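You operate a simulated robot arm through the tools that you are given. There is no shell and no other tool. Be economical: measure what you need, move in short steps, check, and stop when the job is done.

You are at the controls of a simulated two-armed robot. One attempt, no reset.

JOB
Screw the cap back on the bottle with the purple cap.

Only the result counts: the job must be done as asked and must still hold three seconds after the hand-in. Knocking over, shifting, dropping, spilling or breaking anything else fails it. A push-on lid holds only when it is set on centred and level and pressed home; a screw cap is set on level and turned clockwise until tight.

ROBOT AND FRAMES
Two 7-joint arms with two-finger parallel grippers on one trunk, on a base that drives. Base frame: it is fixed to the floor where the robot stands at the start and does not move with it; the origin is under the middle of the robot, x ahead of it, y to its left, z up. Readings come in mm, rad, newtons and seconds.
The left shoulder is at the start at [50, 158, 1158], the right one opposite. With the tool pointing down near the work surface each hand reaches from about 240 to 660 mm from the robot's upright axis, wherever it stands, measured 20 degrees to its own side. Payload 3.91 kg a hand.
Tool frame (each hand has its own): the origin (TCP) lies between the finger pads and is the grasp point; the fingertips stand 30 mm ahead of it; z points along the fingers, y is the line along which they close. The gripper opens to 110 mm. The fingers are 20 mm wide and 10 mm thick; the gripper's body (48 by 112 mm) begins 55 mm behind the TCP.
Orientation is told as [roll, pitch, yaw] about the base's x, y, z axes, in that order, counted from this pose: with the fingers straight down and closing along the base's y, the tool's x points along the base's -x, its y along +y and its z along -z.

CONTROLS
- The arms move only by the tool jog_arm. It takes "left_increments", "right_increments" or both (then of equal length, played together; a hand with none holds still); each is a list of rows, each a list of 7 numbers: the shift along the base's x, y, z in mm, then the turn, a rotation vector about the base's x, y, z in rad, then the closure in counts, from 0 (fully open) to 255 (shut). In form: [[x, y, z, rx, ry, rz, claw], ...]. A call has 1 to 10 rows; each row shifts and turns the commanded pose from where the row before left it. Rows are played at 5 a second. More than 50 mm and 0.15 rad between two rows, or a gripper value outside its range, and nothing of the call is played. A pose out of reach is approached as far as the arm can. The call stops where the force on the tool passes 40 N (or 10 N more than at its start, if that is more) or the arm is blocked; 0.2 s more then pass. The fingers move at their own pace (about 153 mm/s each) and stop on an object; they squeeze with about 34 N. The grip force told is the motor's: it shows also when the fingers shut on nothing. Time passes only in rows, and 0.2 s behind the last, so rows that do not move let the fingers close. The reply holds the time, the measured pose of the TCP, the force on the tool along the base axes, the opening and the grip force, in the units named above and with some noise, with the torque about the TCP (base axes, N m) and any sound that the robot's microphone picked up.
- Cameras (640 x 400 px; columns grow to the right, rows downward): "scene" is now at [123.5, -38.3, 1333.2]; the picture's right is [-0.41, -0.91, 0.00], its down [-0.18, 0.08, -0.98] and it looks along [0.89, -0.40, -0.20] (base axes); focal length 251 px, centre (320, 200). "left" rides on the left gripper at [72, -17, -103] in its tool frame; the picture's right is [0.23, 0.97, 0.00], its down [-0.76, 0.18, -0.62] and it looks along [-0.61, 0.14, 0.78] (tool axes); focal length 222 px, centre (320, 200). "right" rides on the right gripper at [72, 17, -103] in its tool frame; the picture's right is [-0.23, 0.97, 0.00], its down [-0.76, -0.18, -0.62] and it looks along [-0.61, -0.14, 0.78] (tool axes); focal length 222 px, centre (320, 200). There is no depth. A picture from a camera that has moved, and an enlarged one, comes with that camera's place and axes in the base frame and with its lens.
- grab_frame(camera): a new picture of that camera. No time passes.
- raise_lower(by): slides the trunk up (or, below 0, down) by that many mm; the arms and the scene camera ride with it, the base frame stays. It gives what a move gives, with no picture.
- roll_base(legs): drives the robot by 1 to 6 legs, each [ahead, turn to the left] in mm and rad, along the robot's own axes; the way and the turn of a leg run together, so that a leg with both is an arc; at most 1500 mm and 3.142 rad a leg. The arms and the cameras ride along, it lands a little off, and it stops where it bumps. It gives what a move gives.
- pan_tilt(pan, tilt): turns the head with the scene camera to pan (to the left, within 1.396 rad either way) and tilt (down, from -0.506 to 1.204), counted from straight ahead of the robot. It gives what a move gives.
- inspect(camera, box): a new picture of the part [left, top, right, bottom] of that camera's present view, enlarged. No time passes.
- close_job(): hands the job in; it is judged then, once.

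Go step by step. Nothing tells you exact positions but the pictures and the camera data: compare them with the known pose of the tool, close in by small moves and look again before you grip or let go. The budget is 120 turns and 108 pictures, counting those below and the enlarged ones. Unless the task says otherwise, let go and move clear before handing in.

The tools are called by a JSON object that holds its "fn" and its "kwargs". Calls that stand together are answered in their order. jog_arm: Moves the arms, as the interface text tells. Its arguments: {"type":"object","properties":{"left_increments":{"type":"array"},"right_increments":{"type":"array"}},"required":[]} The other tools are called the same way: raise_lower (by) slides the trunk up or down; roll_base (legs) drives the base; pan_tilt (pan, tilt) turns the head that bears the scene camera; grab_frame (camera) takes a picture; inspect (camera, box) takes an enlarged picture of a part of a camera's view; close_job () hands the job in.

At the start:

```text
time_s: 0.0
left_ee_pos: [403.8, 7.6, 1300.0]
left_ee_rot: [-0.001, -0.001, 0.0]
left_wrist_force: [0.3, 0.4, -0.2]
left_wrist_torque: [-0.03, -0.01, 0.01]
left_finger_gap: 110.2
left_grip_force: 0.0
right_ee_pos: [358.3, -297.0, 1237.9]
right_ee_rot: [0.0, 0.0, 0.0]
right_wrist_force: [-0.4, -0.4, -0.3]
right_wrist_torque: [0.01, -0.03, -0.02]
right_finger_gap: 110.0
right_grip_force: 0.1
trunk travel left (down, up): [-400.0, 82.0]
robot x, y, heading: [0.1, -0.3, 0.002]
head pan, tilt: [-0.421, 0.202]
```

scene: 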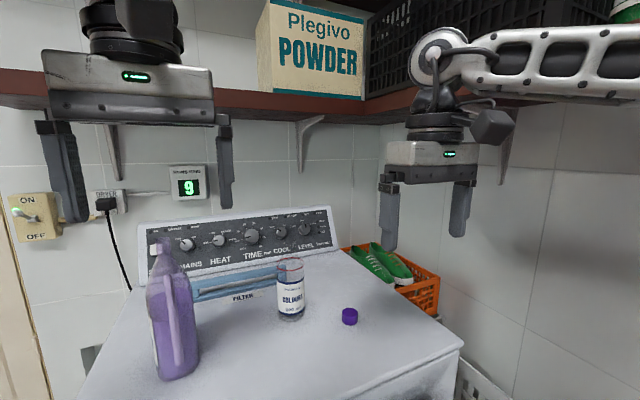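
right: 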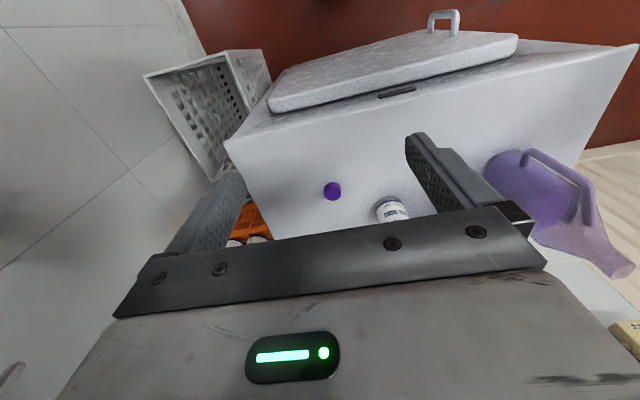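
left: 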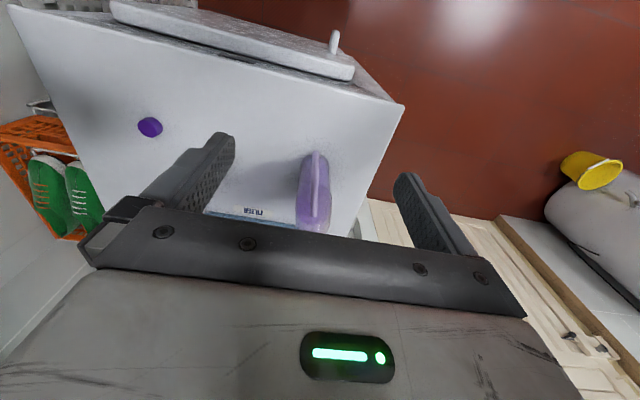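

I see a small labelled bottle without its cap on the dryer top, and a purple cap lying to its right. I'll look closer to locate both.

{"fn": "inspect", "kwargs": {"camera": "scene", "box": [240, 230, 400, 350]}}

{"fn": "inspect", "kwargs": {"camera": "right", "box": [280, 140, 440, 240]}}

```text
3.33 times, centred on (320, 290) of scene
camera zoom: at [123.5, -38.3, 1333.2], right [-0.41, -0.91, 0.0], down [-0.18, 0.08, -0.98], along [0.89, -0.4, -0.2], focal length 837 px, centre (320, -100)
```

zoom: 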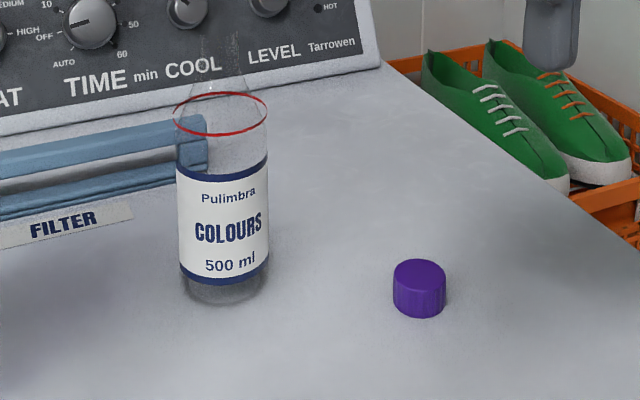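

```text
4.00 times, centred on (360, 190) of right
camera zoom: at [285.6, -280.1, 1342.1], right [0.23, 0.97, 0.0], down [0.76, -0.18, 0.62], along [0.61, -0.14, -0.78], focal length 888 px, centre (160, 240)
```

zoom: 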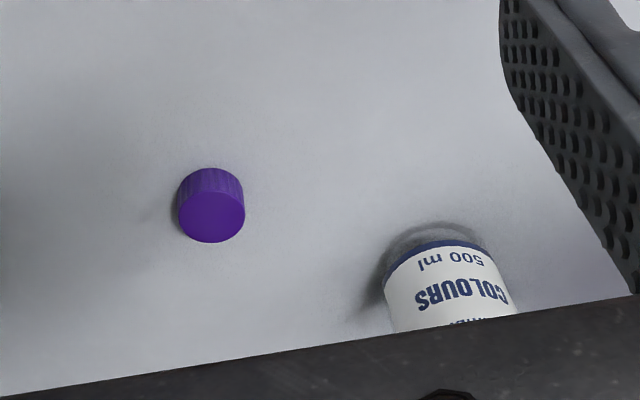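

The cap is at about (573,-318,960 top), and the bottle at about (648,-198) with the top near z 1070 or higher. That's at the edge of reach, so I'll check what stands in front before driving closer.

{"fn": "pan_tilt", "kwargs": {"pan": -0.42, "tilt": 0.9}}

{"fn": "grab_frame", "kwargs": {"camera": "scene"}}

```text
time_s: 1.1
left_ee_pos: [403.2, 6.6, 1300.3]
left_ee_rot: [0.0, -0.001, 0.001]
left_wrist_force: [0.1, -0.3, 1.0]
left_wrist_torque: [0.02, -0.01, 0.02]
left_finger_gap: 110.0
left_grip_force: 0.0
right_ee_pos: [357.5, -297.2, 1237.4]
right_ee_rot: [0.001, 0.0, -0.002]
right_wrist_force: [0.6, -0.9, -0.1]
right_wrist_torque: [0.01, -0.02, 0.01]
right_finger_gap: 110.1
right_grip_force: 0.1
trunk travel left (down, up): [-400.0, 82.0]
robot x, y, heading: [-1.1, -3.9, -0.002]
head pan, tilt: [-0.421, 0.901]
```

```text
102 pictures are left
camera scene: at [107.3, -31.1, 1271.9], right [-0.41, -0.91, 0.0], down [-0.71, 0.32, -0.62], along [0.57, -0.25, -0.78], focal length 251 px, centre (320, 200)
```

scene: 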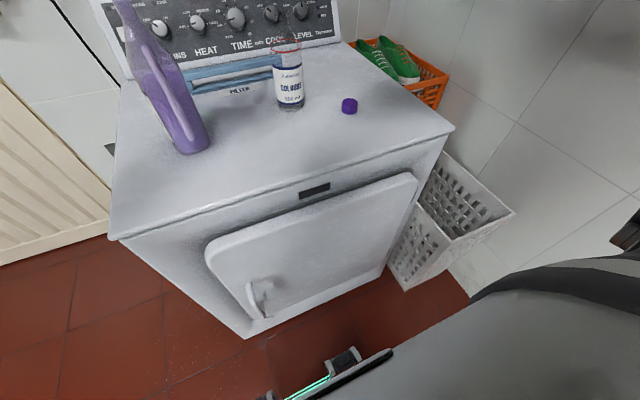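

The dryer's front edge is at x≈420, and the jug is about 250 mm left of the bottle. I'll turn a little right and drive 120 mm nearer so both hands can work.

{"fn": "roll_base", "kwargs": {"legs": [[0, -0.3], [120, 0]]}}

{"fn": "pan_tilt", "kwargs": {"pan": -0.1, "tilt": 0.55}}

{"fn": "grab_frame", "kwargs": {"camera": "scene"}}

```text
time_s: 3.3
left_ee_pos: [484.1, -135.8, 1298.0]
left_ee_rot: [0.0, 0.003, -0.283]
left_wrist_force: [-1.0, 0.4, 0.6]
left_wrist_torque: [0.0, -0.02, -0.01]
left_finger_gap: 110.0
left_grip_force: 0.1
right_ee_pos: [357.3, -416.6, 1236.8]
right_ee_rot: [0.001, 0.0, -0.285]
right_wrist_force: [-0.2, 1.2, -0.1]
right_wrist_torque: [-0.03, -0.03, 0.0]
right_finger_gap: 110.1
right_grip_force: 0.1
trunk travel left (down, up): [-400.0, 82.0]
robot x, y, heading: [92.0, -32.1, -0.28]
head pan, tilt: [-0.421, 0.901]
stopped in leg 2: the robot was blocked; the commanded pose is now the measured one
```

```text
time_s: 4.2
left_ee_pos: [486.1, -136.4, 1297.8]
left_ee_rot: [0.0, 0.003, -0.281]
left_wrist_force: [0.6, -0.4, -0.4]
left_wrist_torque: [0.0, 0.02, -0.02]
left_finger_gap: 110.0
left_grip_force: 0.1
right_ee_pos: [358.6, -415.7, 1237.3]
right_ee_rot: [-0.001, 0.003, -0.286]
right_wrist_force: [0.2, 0.6, -0.4]
right_wrist_torque: [-0.02, 0.01, -0.01]
right_finger_gap: 109.9
right_grip_force: 0.0
trunk travel left (down, up): [-400.0, 82.0]
robot x, y, heading: [95.1, -28.2, -0.284]
head pan, tilt: [-0.099, 0.55]
```

```text
101 pictures are left
camera scene: at [215.1, -75.6, 1301.0], right [-0.37, -0.93, 0.0], down [-0.49, 0.2, -0.85], along [0.79, -0.32, -0.52], focal length 251 px, centre (320, 200)
```

scene: 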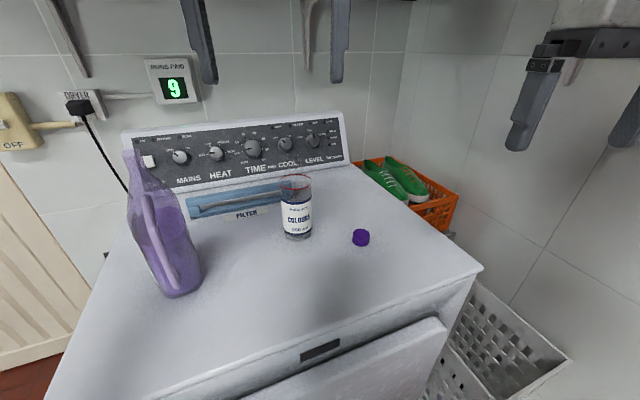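

The base touched the dryer and stopped, and nothing on top moved. Now a closer look at the bottle's mouth and the cap.

{"fn": "inspect", "kwargs": {"camera": "scene", "box": [260, 150, 388, 250]}}

{"fn": "inspect", "kwargs": {"camera": "left", "box": [0, 0, 640, 400]}}

{"fn": "grab_frame", "kwargs": {"camera": "right"}}

```text
4.00 times, centred on (324, 200) of scene
camera zoom: at [215.1, -75.6, 1301.0], right [-0.37, -0.93, 0.0], down [-0.49, 0.2, -0.85], along [0.79, -0.32, -0.52], focal length 1004 px, centre (304, 200)
```

zoom: 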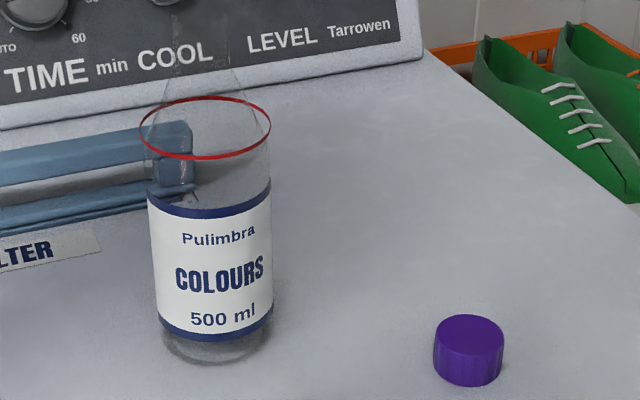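

```text
1.00 times, centred on (320, 200) of left (not enlarged: the box is as wide or as high as the picture)
camera zoom: at [411.1, -132.8, 1402.0], right [0.05, 1.0, 0.0], down [0.78, -0.04, 0.62], along [0.62, -0.03, -0.78], focal length 222 px, centre (320, 200)
```

zoom: 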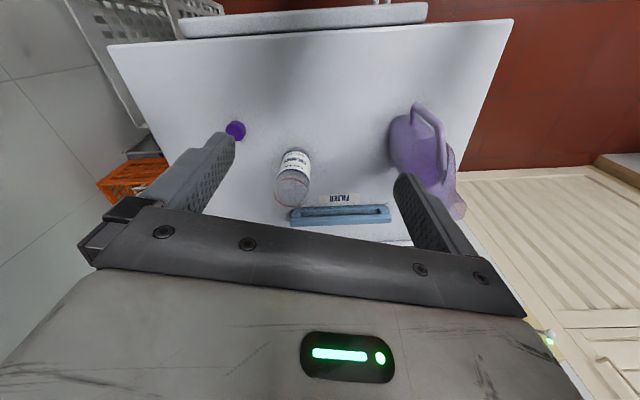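

```text
98 pictures are left
camera right: at [291.8, -379.6, 1341.3], right [0.49, 0.87, 0.0], down [0.68, -0.38, 0.62], along [0.54, -0.31, -0.78], focal length 222 px, centre (320, 200)
```

right: 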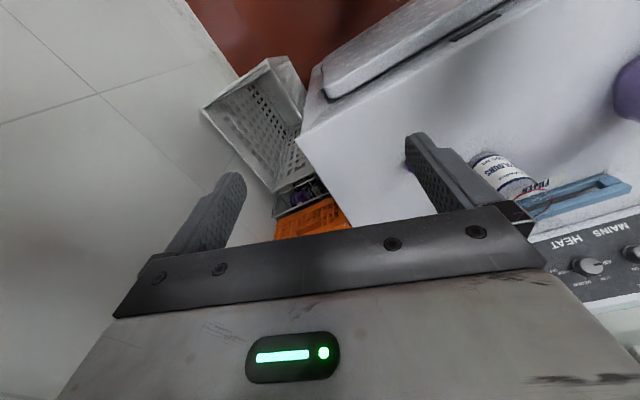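

{"fn": "inspect", "kwargs": {"camera": "left", "box": [216, 110, 344, 210]}}

{"fn": "inspect", "kwargs": {"camera": "scene", "box": [270, 130, 334, 170]}}

```text
4.00 times, centred on (280, 160) of left
camera zoom: at [411.1, -132.8, 1402.0], right [0.05, 1.0, 0.0], down [0.78, -0.04, 0.62], along [0.62, -0.03, -0.78], focal length 888 px, centre (480, 360)
```

zoom: 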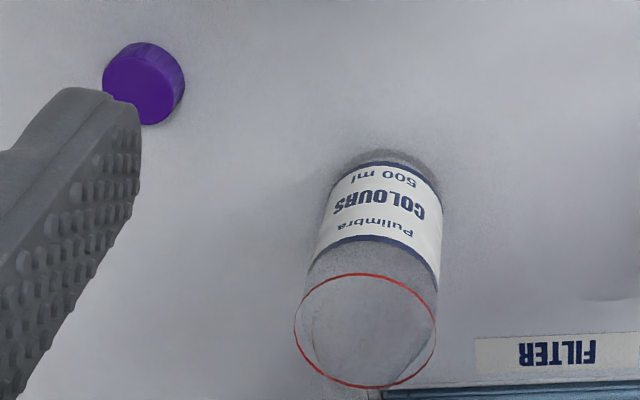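

```text
10.00 times, centred on (302, 150) of scene
camera zoom: at [215.1, -75.6, 1301.0], right [-0.37, -0.93, 0.0], down [-0.49, 0.2, -0.85], along [0.79, -0.32, -0.52], focal length 2510 px, centre (500, 700)
```

zoom: 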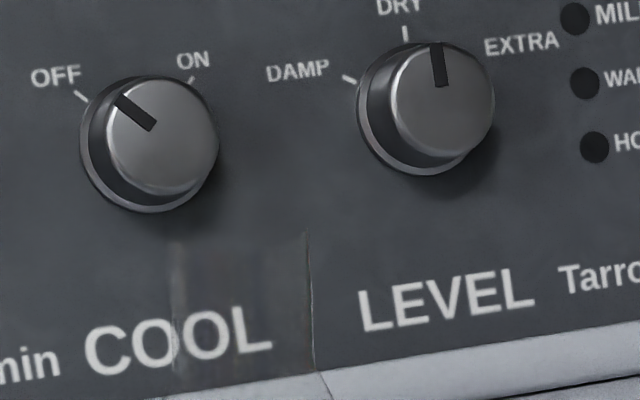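

Bottle axis is about (657,-200), its neck rim near z≈1126 and the table near z≈926. The cap is about (578,-320, top 952). I'll bring the right hand above the cap.

{"fn": "jog_arm", "kwargs": {"right_increments": [[36, 16, -21, 0, 0, 0, 0], [36, 16, -21, 0, 0, 0, 0], [36, 16, -21, 0, 0, 0, 0], [36, 16, -21, 0, 0, 0, 0], [36, 16, -21, 0, 0, 0, 0], [36, 16, -21, 0, 0, 0, 0], [0, 0, 0, 0, 0, 0, 0]]}}

{"fn": "grab_frame", "kwargs": {"camera": "right"}}

{"fn": "grab_frame", "kwargs": {"camera": "scene"}}

```text
time_s: 5.8
left_ee_pos: [486.4, -137.0, 1298.8]
left_ee_rot: [0.0, 0.001, -0.281]
left_wrist_force: [-0.3, 0.2, -0.4]
left_wrist_torque: [-0.01, 0.0, 0.04]
left_finger_gap: 110.0
left_grip_force: 0.0
right_ee_pos: [527.5, -339.9, 1100.1]
right_ee_rot: [-0.001, 0.0, -0.284]
right_wrist_force: [-0.5, 0.5, 0.9]
right_wrist_torque: [0.01, -0.04, 0.03]
right_finger_gap: 110.0
right_grip_force: 0.2
right hand out of reach, approached as far as the arm can: row 5, 6
trunk travel left (down, up): [-400.0, 82.0]
robot x, y, heading: [97.2, -30.4, -0.284]
head pan, tilt: [-0.099, 0.55]
```

```text
95 pictures are left
camera right: at [462.6, -304.9, 1205.1], right [0.49, 0.87, 0.0], down [0.68, -0.39, 0.62], along [0.54, -0.31, -0.78], focal length 222 px, centre (320, 200)
```

right: 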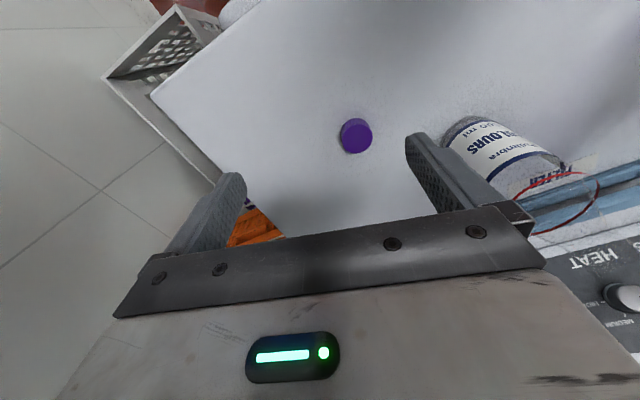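

```text
94 pictures are left
camera scene: at [215.0, -75.5, 1301.1], right [-0.37, -0.93, 0.0], down [-0.48, 0.19, -0.85], along [0.79, -0.32, -0.52], focal length 251 px, centre (320, 200)
```

scene: 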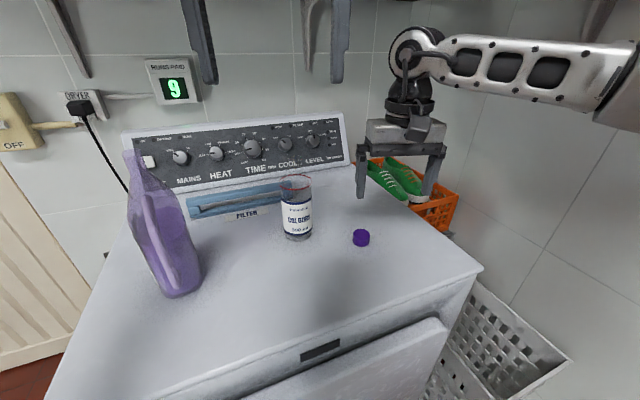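

The arm hit its reach at this height; I'll test whether going lower restores it.

{"fn": "jog_arm", "kwargs": {"right_increments": [[0, 0, -30, 0, 0, 0, 0], [0, 0, -30, 0, 0, 0, 0], [15, 5, -10, 0, 0, 0, 0], [15, 5, 0, 0, 0, 0, 0], [0, 0, 0, 0, 0, 0, 0]]}}

{"fn": "grab_frame", "kwargs": {"camera": "right"}}

```text
time_s: 7.0
left_ee_pos: [486.0, -136.3, 1298.4]
left_ee_rot: [0.001, 0.004, -0.281]
left_wrist_force: [0.9, -0.9, 0.6]
left_wrist_torque: [-0.02, 0.0, 0.0]
left_finger_gap: 109.6
left_grip_force: 0.0
right_ee_pos: [530.5, -344.3, 1036.0]
right_ee_rot: [0.0, 0.002, -0.284]
right_wrist_force: [0.3, 0.0, 0.5]
right_wrist_torque: [0.02, 0.01, -0.02]
right_finger_gap: 110.2
right_grip_force: 0.1
right hand out of reach, approached as far as the arm can: row 3, 4
trunk travel left (down, up): [-400.0, 82.0]
robot x, y, heading: [92.4, -27.0, -0.286]
head pan, tilt: [-0.099, 0.55]
```

```text
93 pictures are left
camera right: at [464.5, -307.7, 1139.5], right [0.49, 0.87, 0.0], down [0.68, -0.38, 0.62], along [0.54, -0.31, -0.78], focal length 222 px, centre (320, 200)
```

right: 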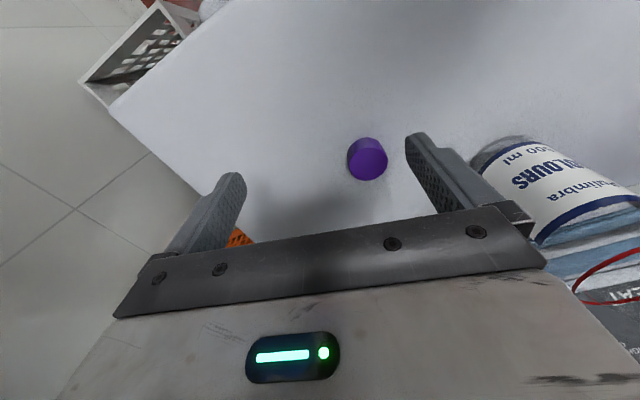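

Limit persists. I'll look at the right arm's posture to see what limits it.

{"fn": "pan_tilt", "kwargs": {"pan": -0.8, "tilt": 0.3}}

{"fn": "grab_frame", "kwargs": {"camera": "scene"}}

```text
time_s: 8.0
left_ee_pos: [486.1, -137.0, 1298.9]
left_ee_rot: [-0.001, 0.003, -0.281]
left_wrist_force: [-0.1, 0.4, 0.5]
left_wrist_torque: [-0.02, 0.04, -0.04]
left_finger_gap: 110.0
left_grip_force: 0.1
right_ee_pos: [530.3, -344.4, 1034.9]
right_ee_rot: [0.001, 0.003, -0.283]
right_wrist_force: [-0.3, 0.1, -1.1]
right_wrist_torque: [-0.03, -0.01, 0.02]
right_finger_gap: 109.9
right_grip_force: 0.1
trunk travel left (down, up): [-400.0, 82.0]
robot x, y, heading: [95.2, -28.8, -0.285]
head pan, tilt: [-0.799, 0.3]
```

```text
92 pictures are left
camera scene: at [175.8, -124.5, 1324.0], right [-0.88, -0.47, 0.0], down [-0.14, 0.26, -0.96], along [0.45, -0.84, -0.3], focal length 251 px, centre (320, 200)
```

scene: 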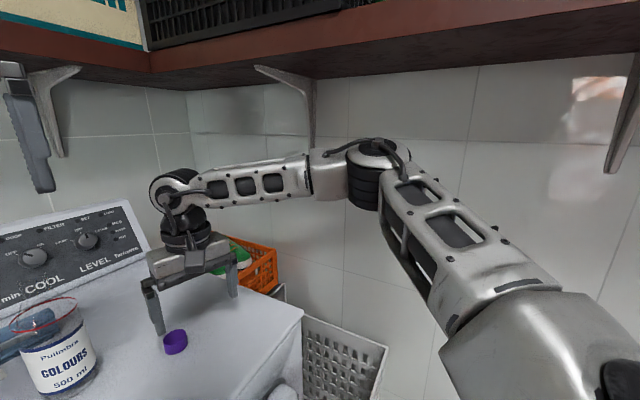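

The arm isn't stretched, so a joint limit may be binding. I'll try yawing the hand and see whether forward motion frees up.

{"fn": "jog_arm", "kwargs": {"right_increments": [[0, 0, 0, 0, 0, 0.15, 0], [0, 0, 0, 0, 0, 0.15, 0], [0, 0, 0, 0, 0, 0.15, 0], [10, 0, 0, 0, 0, 0, 0], [10, 5, 0, 0, 0, 0, 0], [0, 0, 0, 0, 0, 0, 0]]}}

```text
time_s: 9.4
left_ee_pos: [485.7, -136.5, 1298.0]
left_ee_rot: [0.0, 0.004, -0.282]
left_wrist_force: [-0.1, -0.1, 0.8]
left_wrist_torque: [-0.01, 0.02, -0.01]
left_finger_gap: 110.4
left_grip_force: 0.1
right_ee_pos: [531.9, -347.0, 1037.4]
right_ee_rot: [-0.001, -0.001, 0.167]
right_wrist_force: [-0.5, 0.2, -0.3]
right_wrist_torque: [-0.05, -0.04, 0.04]
right_finger_gap: 110.1
right_grip_force: 0.0
right hand out of reach, approached as far as the arm can: row 4, 5
trunk travel left (down, up): [-400.0, 82.0]
robot x, y, heading: [94.5, -27.7, -0.287]
head pan, tilt: [-0.799, 0.3]
```

{"fn": "raise_lower", "kwargs": {"by": 80}}

{"fn": "jog_arm", "kwargs": {"right_increments": [[0, 0, -30, 0, 0, 0, 0], [0, 0, -30, 0, 0, 0, 0], [0, 0, -25, 0, 0, 0, 0], [10, 5, 0, 0, 0, 0, 0], [10, 5, 0, 0, 0, 0, 0], [10, 5, 0, 0, 0, 0, 0], [0, 0, 0, 0, 0, 0, 0]]}}

```text
time_s: 10.6
left_ee_pos: [485.7, -135.7, 1379.4]
left_ee_rot: [0.0, 0.003, -0.281]
left_wrist_force: [-0.2, -0.4, 0.9]
left_wrist_torque: [-0.01, -0.01, -0.02]
left_finger_gap: 109.8
left_grip_force: 0.0
right_ee_pos: [530.7, -347.4, 1118.4]
right_ee_rot: [0.002, 0.002, 0.167]
right_wrist_force: [-0.6, 0.1, 0.5]
right_wrist_torque: [0.01, -0.01, 0.01]
right_finger_gap: 109.8
right_grip_force: 0.0
trunk travel left (down, up): [-480.0, 2.0]
robot x, y, heading: [95.1, -31.2, -0.283]
head pan, tilt: [-0.799, 0.3]
```

```text
time_s: 12.2
left_ee_pos: [484.4, -135.9, 1378.6]
left_ee_rot: [0.0, 0.003, -0.28]
left_wrist_force: [-1.0, 1.3, 0.3]
left_wrist_torque: [-0.03, 0.01, 0.02]
left_finger_gap: 110.1
left_grip_force: 0.1
right_ee_pos: [519.7, -352.7, 1049.1]
right_ee_rot: [0.0, -0.002, 0.164]
right_wrist_force: [-0.1, 0.7, -0.2]
right_wrist_torque: [0.05, -0.01, 0.01]
right_finger_gap: 110.0
right_grip_force: 0.0
right hand out of reach, approached as far as the arm can: row 1, 2, 3, 4, 5, 6
trunk travel left (down, up): [-480.0, 2.0]
robot x, y, heading: [93.8, -32.0, -0.285]
head pan, tilt: [-0.799, 0.3]
```

{"fn": "grab_frame", "kwargs": {"camera": "scene"}}

```text
91 pictures are left
camera scene: at [175.8, -124.6, 1404.1], right [-0.88, -0.47, 0.0], down [-0.14, 0.26, -0.96], along [0.45, -0.84, -0.3], focal length 251 px, centre (320, 200)
```

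scene: 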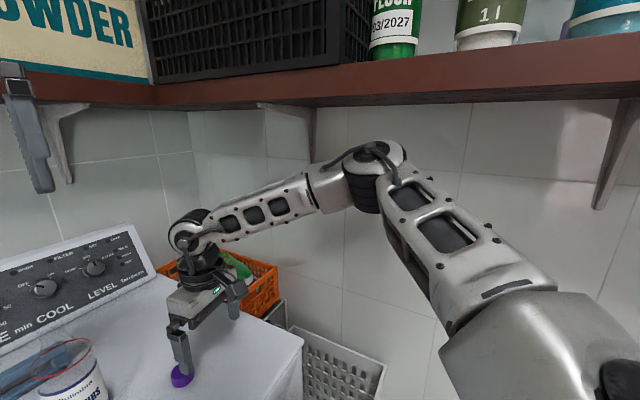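

The arm is bent at the elbow, so the limit looks like a posture issue. I'll bring the trunk back, then retract and re-extend from a more inward line.

{"fn": "raise_lower", "kwargs": {"by": -80}}

{"fn": "jog_arm", "kwargs": {"right_increments": [[-30, 10, 40, 0, 0, -0.1, 0], [-30, 10, 40, 0, 0, -0.1, 0], [-30, 10, 40, 0, 0, -0.1, 0], [-30, 30, 30, 0, 0, 0, 0], [0, 40, 0, 0, 0, 0, 0], [0, 40, 0, 0, 0, 0, 0], [40, 0, 0, 0, 0, 0, 0], [40, 0, 0, 0, 0, 0, 0], [40, -12, 0, 0, 0, 0, 0], [0, 0, 0, 0, 0, 0, 0]]}}

{"fn": "grab_frame", "kwargs": {"camera": "scene"}}

```text
time_s: 13.4
left_ee_pos: [486.7, -135.9, 1298.1]
left_ee_rot: [0.0, 0.002, -0.282]
left_wrist_force: [-0.1, 0.5, -1.1]
left_wrist_torque: [0.01, 0.03, 0.01]
left_finger_gap: 110.3
left_grip_force: 0.1
right_ee_pos: [517.0, -353.4, 969.4]
right_ee_rot: [0.0, -0.001, 0.167]
right_wrist_force: [0.2, 0.1, 0.6]
right_wrist_torque: [0.04, -0.01, 0.01]
right_finger_gap: 109.9
right_grip_force: 0.0
trunk travel left (down, up): [-400.0, 82.0]
robot x, y, heading: [94.1, -29.4, -0.286]
head pan, tilt: [-0.799, 0.3]
```

```text
refused: row 1 steps farther than a row can; nothing moved
```

```text
90 pictures are left
camera scene: at [175.6, -124.5, 1324.1], right [-0.88, -0.47, 0.0], down [-0.14, 0.26, -0.96], along [0.45, -0.84, -0.3], focal length 251 px, centre (320, 200)
```

scene: 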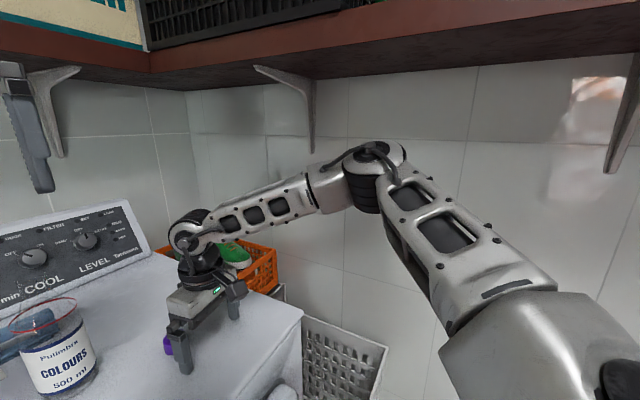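

{"fn": "jog_arm", "kwargs": {"right_increments": [[0, 0, 40, 0, 0, -0.1, 0], [-20, 10, 40, 0, 0, -0.1, 0], [-30, 10, 35, 0, 0, -0.1, 0], [-30, 25, 25, 0, 0, 0, 0], [-40, 25, 0, 0, 0, 0, 0], [0, 45, 0, 0, 0, 0, 0], [45, 0, 0, 0, 0, 0, 0], [45, 0, 0, 0, 0, 0, 0], [45, -12, 0, 0, 0, 0, 0], [45, -12, 0, 0, 0, 0, 0]]}}

{"fn": "grab_frame", "kwargs": {"camera": "scene"}}

```text
time_s: 15.6
left_ee_pos: [485.9, -137.1, 1297.6]
left_ee_rot: [0.003, 0.003, -0.281]
left_wrist_force: [0.0, 0.5, -0.3]
left_wrist_torque: [0.06, 0.04, -0.01]
left_finger_gap: 109.9
left_grip_force: 0.1
right_ee_pos: [490.3, -284.5, 1111.9]
right_ee_rot: [0.004, -0.003, -0.135]
right_wrist_force: [1.0, -0.8, 1.1]
right_wrist_torque: [0.02, 0.06, -0.01]
right_finger_gap: 110.1
right_grip_force: 0.1
right hand out of reach, approached as far as the arm can: row 8, 9, 10
trunk travel left (down, up): [-400.0, 82.0]
robot x, y, heading: [93.6, -27.7, -0.284]
head pan, tilt: [-0.799, 0.3]
```

```text
89 pictures are left
camera scene: at [176.8, -125.8, 1323.8], right [-0.88, -0.47, 0.0], down [-0.14, 0.26, -0.95], along [0.45, -0.84, -0.3], focal length 251 px, centre (320, 200)
```

scene: 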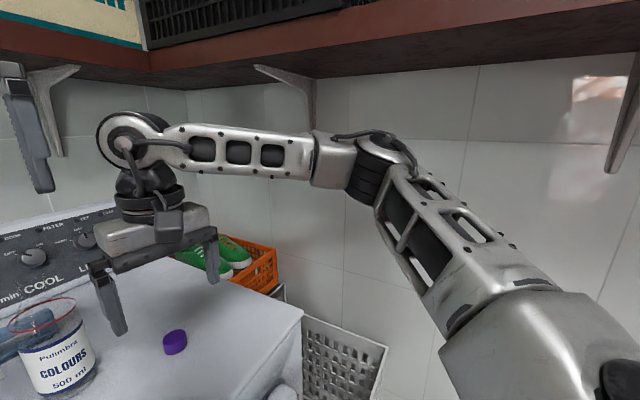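

The right upper arm seems stuck at one angle, yet the left hand starts on the midline. I'll look at how the left arm is posed.

{"fn": "pan_tilt", "kwargs": {"pan": 0.8, "tilt": 0.2}}

{"fn": "grab_frame", "kwargs": {"camera": "scene"}}

```text
time_s: 17.2
left_ee_pos: [486.2, -135.8, 1298.7]
left_ee_rot: [-0.001, 0.002, -0.28]
left_wrist_force: [-0.5, 0.0, 0.6]
left_wrist_torque: [0.01, 0.03, 0.01]
left_finger_gap: 110.0
left_grip_force: 0.1
right_ee_pos: [489.7, -282.5, 1113.7]
right_ee_rot: [0.002, -0.003, -0.134]
right_wrist_force: [0.8, 0.0, 0.8]
right_wrist_torque: [0.0, 0.01, -0.01]
right_finger_gap: 109.8
right_grip_force: 0.1
trunk travel left (down, up): [-400.0, 82.0]
robot x, y, heading: [93.0, -31.3, -0.281]
head pan, tilt: [0.799, 0.201]
```

```text
88 pictures are left
camera scene: at [212.9, 3.9, 1333.4], right [0.49, -0.87, 0.0], down [-0.17, -0.1, -0.98], along [0.85, 0.48, -0.2], focal length 251 px, centre (320, 200)
```

scene: 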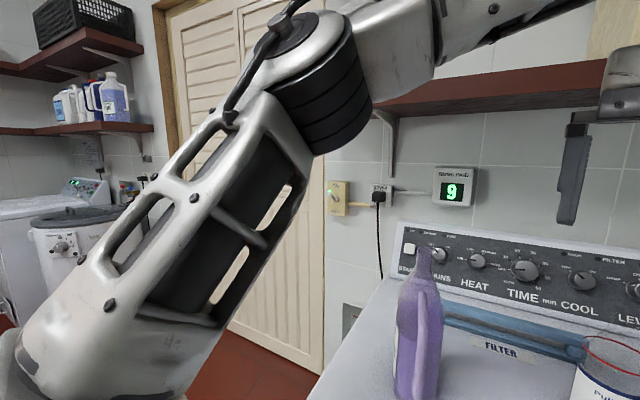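

The left arm works with its elbow forward; the right arm is stuck with its elbow out. Turning the robot left puts that right posture in range of both cap and bottle. I'll lift the right hand, back off, turn left, and re-approach.

{"fn": "jog_arm", "kwargs": {"right_increments": [[-20, -10, 40, 0, 0, 0, 0], [-20, -10, 40, 0, 0, 0, 0], [-20, -10, 40, 0, 0, 0, 0], [-20, 0, 30, 0, 0, 0, 0], [0, 0, 0, 0, 0, 0, 0]]}}

{"fn": "roll_base", "kwargs": {"legs": [[-70, 0], [0, 0.48], [70, 0]]}}

{"fn": "pan_tilt", "kwargs": {"pan": -0.5, "tilt": 0.5}}

{"fn": "grab_frame", "kwargs": {"camera": "scene"}}

```text
time_s: 18.4
left_ee_pos: [486.0, -134.9, 1298.1]
left_ee_rot: [-0.001, 0.003, -0.279]
left_wrist_force: [0.8, -0.1, -0.1]
left_wrist_torque: [-0.01, 0.01, -0.05]
left_finger_gap: 109.8
left_grip_force: 0.0
right_ee_pos: [409.0, -312.6, 1266.2]
right_ee_rot: [0.001, 0.001, -0.135]
right_wrist_force: [-0.5, -0.2, -0.6]
right_wrist_torque: [0.01, -0.02, 0.0]
right_finger_gap: 110.2
right_grip_force: 0.0
trunk travel left (down, up): [-400.0, 82.0]
robot x, y, heading: [90.6, -33.5, -0.28]
head pan, tilt: [0.799, 0.201]
```

```text
time_s: 21.6
left_ee_pos: [489.1, 87.7, 1297.2]
left_ee_rot: [0.0, 0.002, 0.198]
left_wrist_force: [0.0, -0.7, -0.4]
left_wrist_torque: [-0.02, -0.03, 0.01]
left_finger_gap: 110.2
left_grip_force: 0.1
right_ee_pos: [503.5, -104.0, 1265.5]
right_ee_rot: [0.0, -0.001, 0.342]
right_wrist_force: [-0.3, 0.6, -0.3]
right_wrist_torque: [-0.01, -0.04, 0.0]
right_finger_gap: 110.0
right_grip_force: 0.0
trunk travel left (down, up): [-400.0, 82.0]
robot x, y, heading: [93.8, -0.6, 0.191]
head pan, tilt: [0.799, 0.201]
stopped in leg 3: the robot was blocked; the commanded pose is now the measured one
```

```text
time_s: 23.1
left_ee_pos: [491.2, 88.6, 1297.1]
left_ee_rot: [0.002, 0.004, 0.196]
left_wrist_force: [0.5, 0.6, -0.7]
left_wrist_torque: [0.04, 0.03, 0.02]
left_finger_gap: 110.1
left_grip_force: 0.0
right_ee_pos: [504.9, -104.7, 1264.6]
right_ee_rot: [-0.001, 0.002, 0.342]
right_wrist_force: [0.5, -0.1, 0.0]
right_wrist_torque: [0.0, 0.02, -0.01]
right_finger_gap: 110.1
right_grip_force: 0.0
trunk travel left (down, up): [-400.0, 82.0]
robot x, y, heading: [92.8, 2.2, 0.2]
head pan, tilt: [-0.499, 0.499]
```

```text
87 pictures are left
camera scene: at [219.5, -17.6, 1305.7], right [-0.3, -0.95, 0.0], down [-0.46, 0.14, -0.88], along [0.84, -0.26, -0.48], focal length 251 px, centre (320, 200)
```

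scene: 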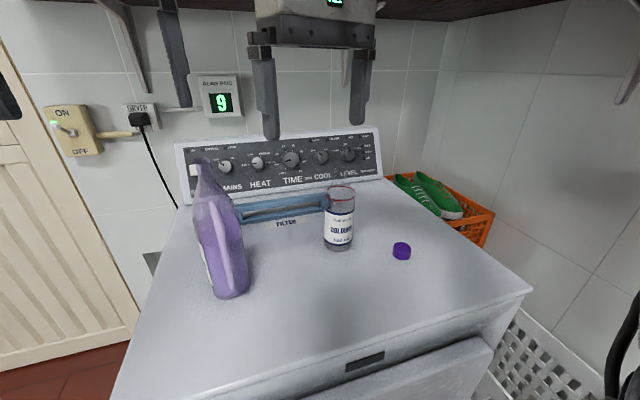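

Objects undisturbed. Now I'll move the right hand over toward the cap.

{"fn": "jog_arm", "kwargs": {"right_increments": [[0, -43, 0, 0, 0, 0, 0], [0, -43, 0, 0, 0, 0, 0], [0, -43, 0, 0, 0, 0, 0], [0, -43, -20, 0, 0, 0, 0], [10, -43, -25, 0, 0, 0, 0], [20, 0, -40, 0, 0, 0, 0], [20, 0, -40, 0, 0, 0, 0], [20, 0, -40, 0, 0, 0, 0], [0, 0, 0, 0, 0, 0, 0]]}}

{"fn": "grab_frame", "kwargs": {"camera": "right"}}

{"fn": "grab_frame", "kwargs": {"camera": "scene"}}

```text
refused: row 5 steps farther than a row can; nothing moved
```

```text
86 pictures are left
camera right: at [429.6, -113.5, 1368.7], right [-0.11, 0.99, 0.0], down [0.78, 0.09, 0.62], along [0.62, 0.07, -0.78], focal length 222 px, centre (320, 200)
```

right: 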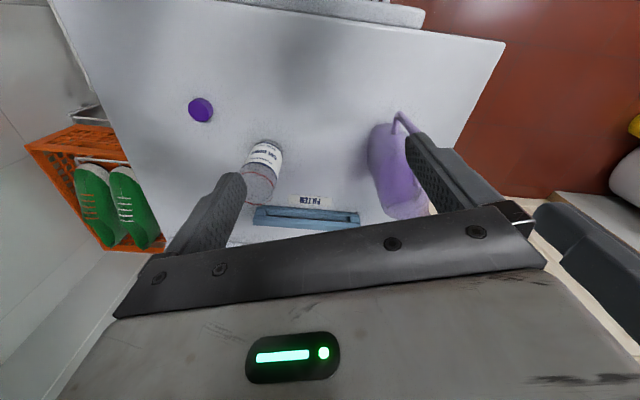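

```text
85 pictures are left
camera scene: at [219.5, -17.6, 1305.7], right [-0.3, -0.95, 0.0], down [-0.46, 0.14, -0.88], along [0.84, -0.26, -0.48], focal length 251 px, centre (320, 200)
```

scene: 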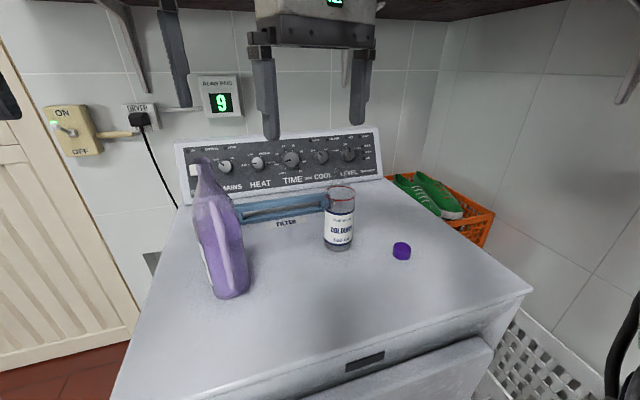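

{"fn": "jog_arm", "kwargs": {"right_increments": [[0, -43, 0, 0, 0, 0, 0], [0, -43, 0, 0, 0, 0, 0], [0, -43, 0, 0, 0, 0, 0], [0, -43, -20, 0, 0, 0, 0], [5, -43, -20, 0, 0, 0, 0], [20, 0, -40, 0, 0, 0, 0], [20, 0, -40, 0, 0, 0, 0], [20, 0, -40, 0, 0, 0, 0], [0, 0, 0, 0, 0, 0, 0]]}}

{"fn": "grab_frame", "kwargs": {"camera": "right"}}

{"fn": "grab_frame", "kwargs": {"camera": "scene"}}

```text
time_s: 25.1
left_ee_pos: [491.7, 88.0, 1297.6]
left_ee_rot: [0.001, 0.004, 0.197]
left_wrist_force: [0.2, 0.2, -0.9]
left_wrist_torque: [0.0, -0.01, 0.01]
left_finger_gap: 110.0
left_grip_force: 0.1
right_ee_pos: [570.5, -320.8, 1108.9]
right_ee_rot: [0.0, 0.002, 0.344]
right_wrist_force: [-0.2, -0.7, 0.4]
right_wrist_torque: [-0.02, 0.0, -0.01]
right_finger_gap: 110.2
right_grip_force: 0.0
trunk travel left (down, up): [-400.0, 82.0]
robot x, y, heading: [94.0, 3.4, 0.191]
head pan, tilt: [-0.499, 0.499]
```

```text
84 pictures are left
camera right: at [496.3, -328.5, 1211.3], right [-0.11, 0.99, 0.0], down [0.78, 0.09, 0.62], along [0.62, 0.07, -0.78], focal length 222 px, centre (320, 200)
```

right: 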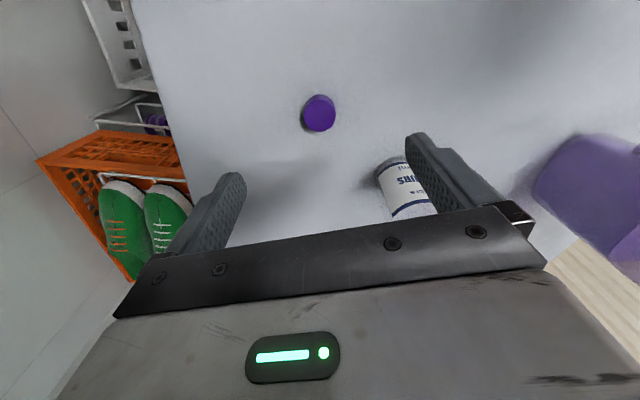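

```text
83 pictures are left
camera scene: at [219.2, -17.6, 1305.7], right [-0.3, -0.95, 0.0], down [-0.46, 0.14, -0.88], along [0.84, -0.26, -0.48], focal length 251 px, centre (320, 200)
```

scene: 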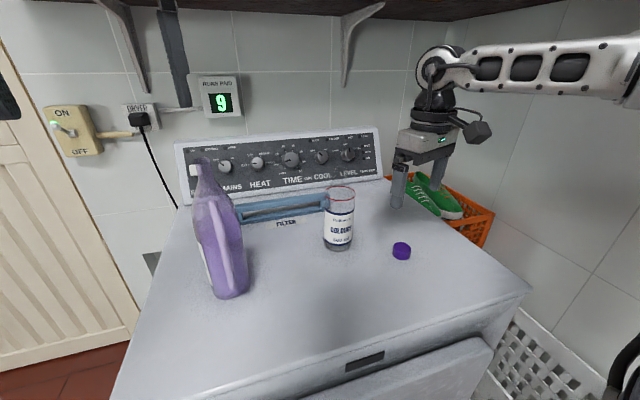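

Reachable now. I'll zoom both cameras to refine the cap and bottle positions.

{"fn": "inspect", "kwargs": {"camera": "right", "box": [270, 80, 370, 142]}}

{"fn": "inspect", "kwargs": {"camera": "scene", "box": [310, 170, 438, 270]}}

```text
6.40 times, centred on (320, 111) of right
camera zoom: at [496.3, -328.5, 1211.3], right [-0.11, 0.99, 0.0], down [0.78, 0.09, 0.62], along [0.62, 0.07, -0.78], focal length 1422 px, centre (320, 770)
```

zoom: 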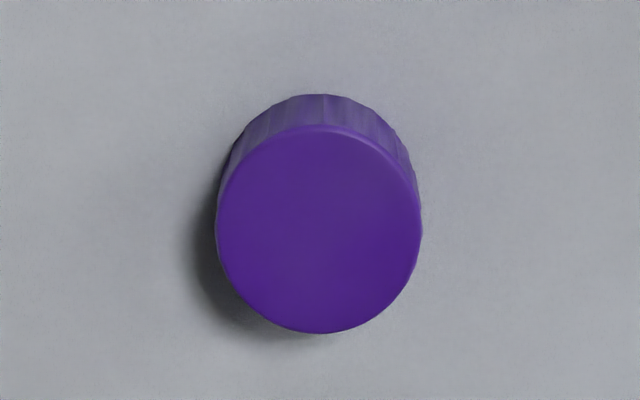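

```text
4.00 times, centred on (374, 220) of scene
camera zoom: at [219.2, -17.6, 1305.7], right [-0.3, -0.95, 0.0], down [-0.46, 0.14, -0.88], along [0.84, -0.26, -0.48], focal length 1004 px, centre (104, 120)
```

zoom: 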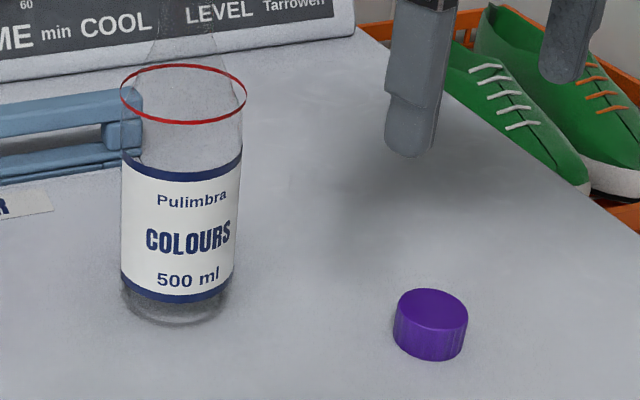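

Cap at about (578.5,-318.5), top z≈952, diameter ≈37. Descending over it with the fingers partly closed.

{"fn": "jog_arm", "kwargs": {"right_increments": [[8, 2, -30, 0, 0, 0, 0], [0, 0, -35, 0, 0, 0, 60], [0, 0, -35, 0, 0, 0, 90], [0, 0, -24, 0, 0, 0, 100], [0, 0, 0, 0, 0, 0, 100]]}}

{"fn": "grab_frame", "kwargs": {"camera": "right"}}

{"fn": "inspect", "kwargs": {"camera": "scene", "box": [342, 190, 470, 290]}}

```text
time_s: 26.3
left_ee_pos: [489.4, 89.2, 1297.6]
left_ee_rot: [0.001, 0.004, 0.197]
left_wrist_force: [-0.5, 0.3, -0.4]
left_wrist_torque: [0.0, 0.0, -0.02]
left_finger_gap: 110.0
left_grip_force: 0.2
right_ee_pos: [577.1, -319.1, 983.7]
right_ee_rot: [-0.001, 0.002, 0.343]
right_wrist_force: [0.5, 0.6, 0.5]
right_wrist_torque: [0.0, 0.04, 0.0]
right_finger_gap: 66.9
right_grip_force: 0.1
trunk travel left (down, up): [-400.0, 82.0]
robot x, y, heading: [94.3, 1.3, 0.2]
head pan, tilt: [-0.499, 0.499]
```

```text
80 pictures are left
camera right: at [502.6, -327.6, 1087.2], right [-0.11, 0.99, 0.0], down [0.78, 0.09, 0.62], along [0.62, 0.07, -0.78], focal length 222 px, centre (320, 200)
```

right: 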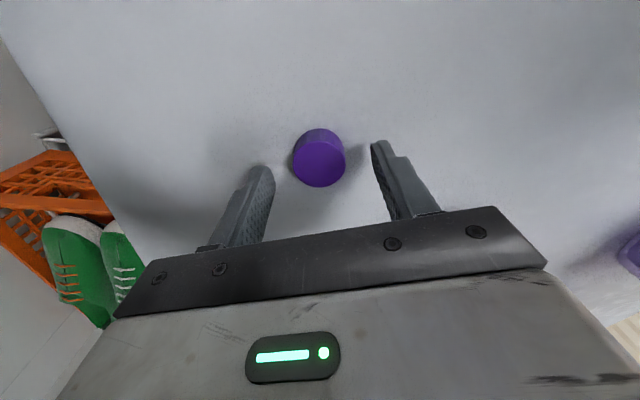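

```text
4.00 times, centred on (406, 240) of scene
camera zoom: at [219.4, -17.7, 1305.7], right [-0.3, -0.95, 0.0], down [-0.46, 0.14, -0.88], along [0.84, -0.26, -0.48], focal length 1004 px, centre (-24, 40)
```

zoom: 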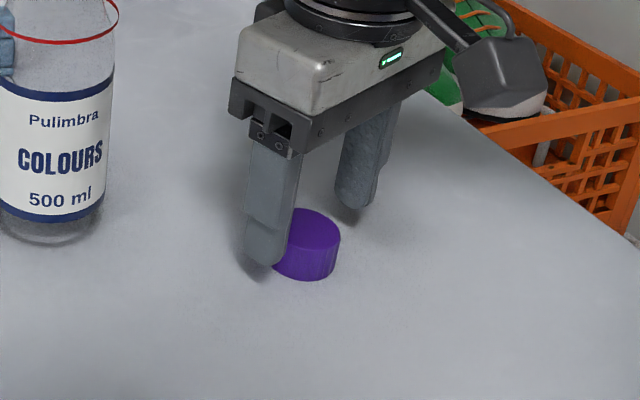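

Well aligned. Lower 18 mm and close on the cap.

{"fn": "jog_arm", "kwargs": {"right_increments": [[0, -0.5, -12, 0, 0, 0, 100], [0, 0, -7, 0, 0, 0, 100], [0, 0, 0, 0, 0, 0, 255], [0, 0, 0, 0, 0, 0, 255], [0, 0, 0, 0, 0, 0, 255]]}}

{"fn": "grab_frame", "kwargs": {"camera": "right"}}

{"fn": "inspect", "kwargs": {"camera": "scene", "box": [342, 190, 470, 290]}}

```text
time_s: 27.5
left_ee_pos: [490.1, 89.2, 1297.7]
left_ee_rot: [0.002, 0.008, 0.198]
left_wrist_force: [-0.1, -0.2, 0.7]
left_wrist_torque: [0.02, 0.0, -0.02]
left_finger_gap: 110.3
left_grip_force: 0.1
right_ee_pos: [576.8, -319.2, 962.4]
right_ee_rot: [-0.001, 0.002, 0.343]
right_wrist_force: [0.5, 0.1, 0.6]
right_wrist_torque: [-0.03, -0.04, -0.01]
right_finger_gap: 34.7
right_grip_force: 33.5
trunk travel left (down, up): [-400.0, 82.0]
robot x, y, heading: [93.3, 3.3, 0.195]
head pan, tilt: [-0.499, 0.499]
```

```text
78 pictures are left
camera right: at [503.0, -328.2, 1066.5], right [-0.11, 0.99, 0.0], down [0.78, 0.09, 0.62], along [0.62, 0.07, -0.78], focal length 222 px, centre (320, 200)
```

right: 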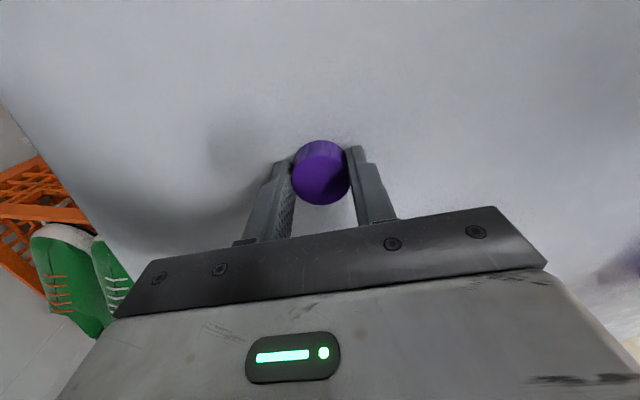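

```text
4.00 times, centred on (406, 240) of scene
camera zoom: at [219.5, -17.7, 1305.7], right [-0.3, -0.95, 0.0], down [-0.46, 0.14, -0.88], along [0.84, -0.26, -0.48], focal length 1004 px, centre (-24, 40)
```

zoom: 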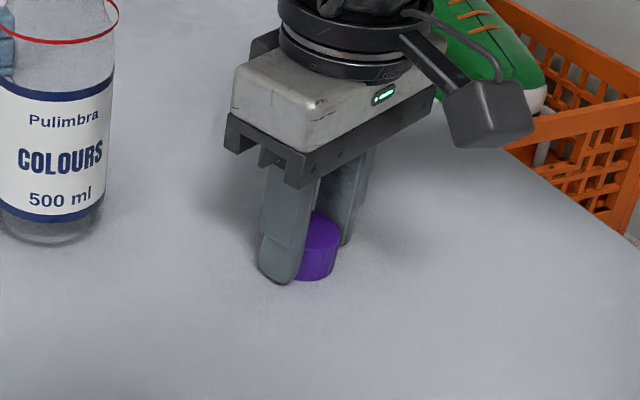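

The cap is gripped (gap 34.7). I'll lift it, and meanwhile bring the left hand to the front-left of the bottle, starting its turn.

{"fn": "jog_arm", "kwargs": {"right_increments": [[0, 0, 15, 0, 0, 0, 255], [0, 0, 25, 0, 0, 0, 255], [0, 0, 40, 0, 0, 0, 255], [0, 0, 40, 0, 0, 0, 255], [0, 0, 40, 0, 0, 0, 255], [0, 0, 40, 0, 0, 0, 255], [0, 0, 30, 0, 0, 0, 255], [0, 0, 0, 0, 0, 0, 255]], "left_increments": [[0, -35, 0, 0, 0, -0.15, 0], [0, -40, 0, 0, 0, -0.15, 0], [0, -40, 0, 0, 0, -0.15, 0], [0, -40, 0, 0, 0, -0.147, 0], [-10, -30, 0, 0, 0, 0, 0], [0, 0, 0, -0.055, -0.131, 0, 0], [0, 0, 0, -0.055, -0.131, 0, 0], [0, 0, 0, -0.055, -0.131, 0, 0]]}}

{"fn": "grab_frame", "kwargs": {"camera": "right"}}

{"fn": "grab_frame", "kwargs": {"camera": "scene"}}

```text
time_s: 29.3
left_ee_pos: [463.9, -73.6, 1287.0]
left_ee_rot: [0.0, -0.425, -0.401]
left_wrist_force: [0.6, 0.1, 0.6]
left_wrist_torque: [-0.04, -0.01, 0.03]
left_finger_gap: 110.0
left_grip_force: 0.0
left hand out of reach, approached as far as the arm can: row 4, 5
right_ee_pos: [577.9, -316.4, 1192.9]
right_ee_rot: [0.002, 0.0, 0.339]
right_wrist_force: [0.6, 0.5, -1.1]
right_wrist_torque: [-0.01, -0.01, 0.02]
right_finger_gap: 34.5
right_grip_force: 33.8
trunk travel left (down, up): [-400.0, 82.0]
robot x, y, heading: [95.2, 4.5, 0.193]
head pan, tilt: [-0.499, 0.499]
```

```text
76 pictures are left
camera right: at [503.2, -326.5, 1297.7], right [-0.11, 0.99, 0.0], down [0.78, 0.09, 0.62], along [0.62, 0.07, -0.78], focal length 222 px, centre (320, 200)
```

right: 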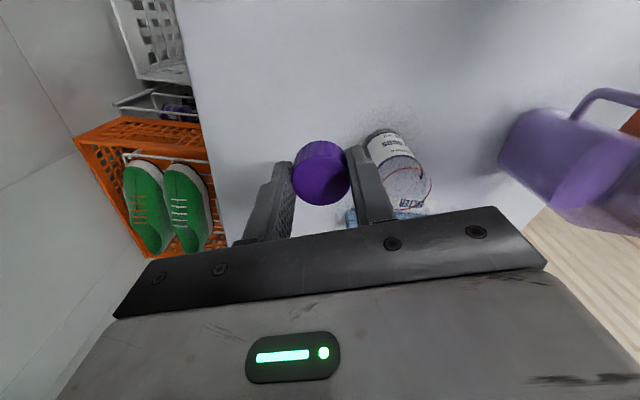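

```text
75 pictures are left
camera scene: at [219.5, -16.9, 1305.7], right [-0.3, -0.95, 0.0], down [-0.46, 0.14, -0.88], along [0.84, -0.26, -0.48], focal length 251 px, centre (320, 200)
```

scene: 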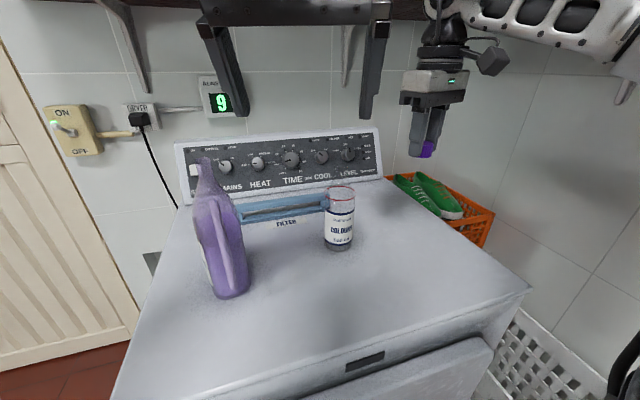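

Cap held. Continue pitching the left hand and lowering it toward the pregrasp point.

{"fn": "jog_arm", "kwargs": {"left_increments": [[0, 0, -15, -0.055, -0.131, 0, 0], [0, 0, -15, -0.055, -0.131, 0, 0], [0, -10, -15, -0.055, -0.131, 0, 0], [0, -10, -15, -0.055, -0.131, 0, 0], [0, -10, -15, -0.055, -0.131, 0, 0], [0, -10, -40, 0, 0, 0, 0], [0, -10, -40, 0, 0, 0, 0], [0, -10, -40, 0, 0, 0, 0], [0, -10, -30, 0, 0, 0, 0], [0, 0, 0, 0, 0, 0, 0]]}}

{"fn": "grab_frame", "kwargs": {"camera": "left"}}

{"fn": "grab_frame", "kwargs": {"camera": "scene"}}

```text
time_s: 31.5
left_ee_pos: [466.4, -142.1, 1059.9]
left_ee_rot: [0.005, -1.132, -0.403]
left_wrist_force: [-0.4, 0.5, 0.2]
left_wrist_torque: [0.0, -0.06, 0.0]
left_finger_gap: 109.7
left_grip_force: 0.0
right_ee_pos: [578.9, -317.9, 1193.5]
right_ee_rot: [0.001, 0.002, 0.342]
right_wrist_force: [-0.6, 0.6, -1.4]
right_wrist_torque: [0.0, -0.01, -0.01]
right_finger_gap: 34.7
right_grip_force: 33.6
trunk travel left (down, up): [-400.0, 82.0]
robot x, y, heading: [97.3, 1.3, 0.198]
head pan, tilt: [-0.499, 0.499]
```

```text
74 pictures are left
camera left: at [345.0, -110.7, 1038.9], right [0.29, 0.94, -0.2], down [-0.15, 0.26, 0.95], along [0.94, -0.24, 0.22], focal length 222 px, centre (320, 200)
```

left: 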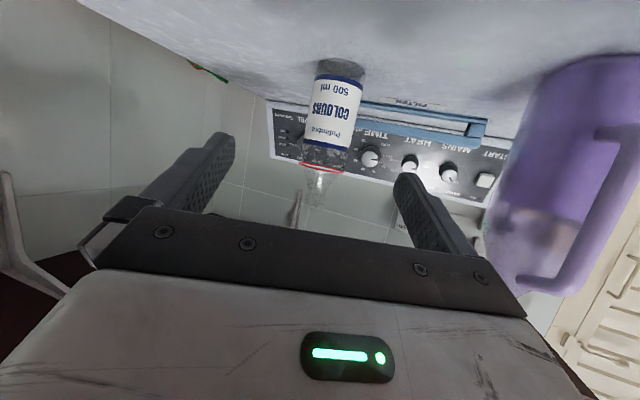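

```text
73 pictures are left
camera scene: at [219.4, -17.6, 1305.7], right [-0.3, -0.95, 0.0], down [-0.46, 0.14, -0.88], along [0.84, -0.26, -0.48], focal length 251 px, centre (320, 200)
```

scene: 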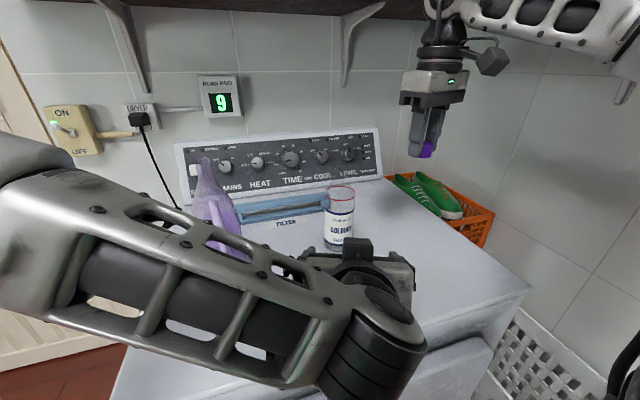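

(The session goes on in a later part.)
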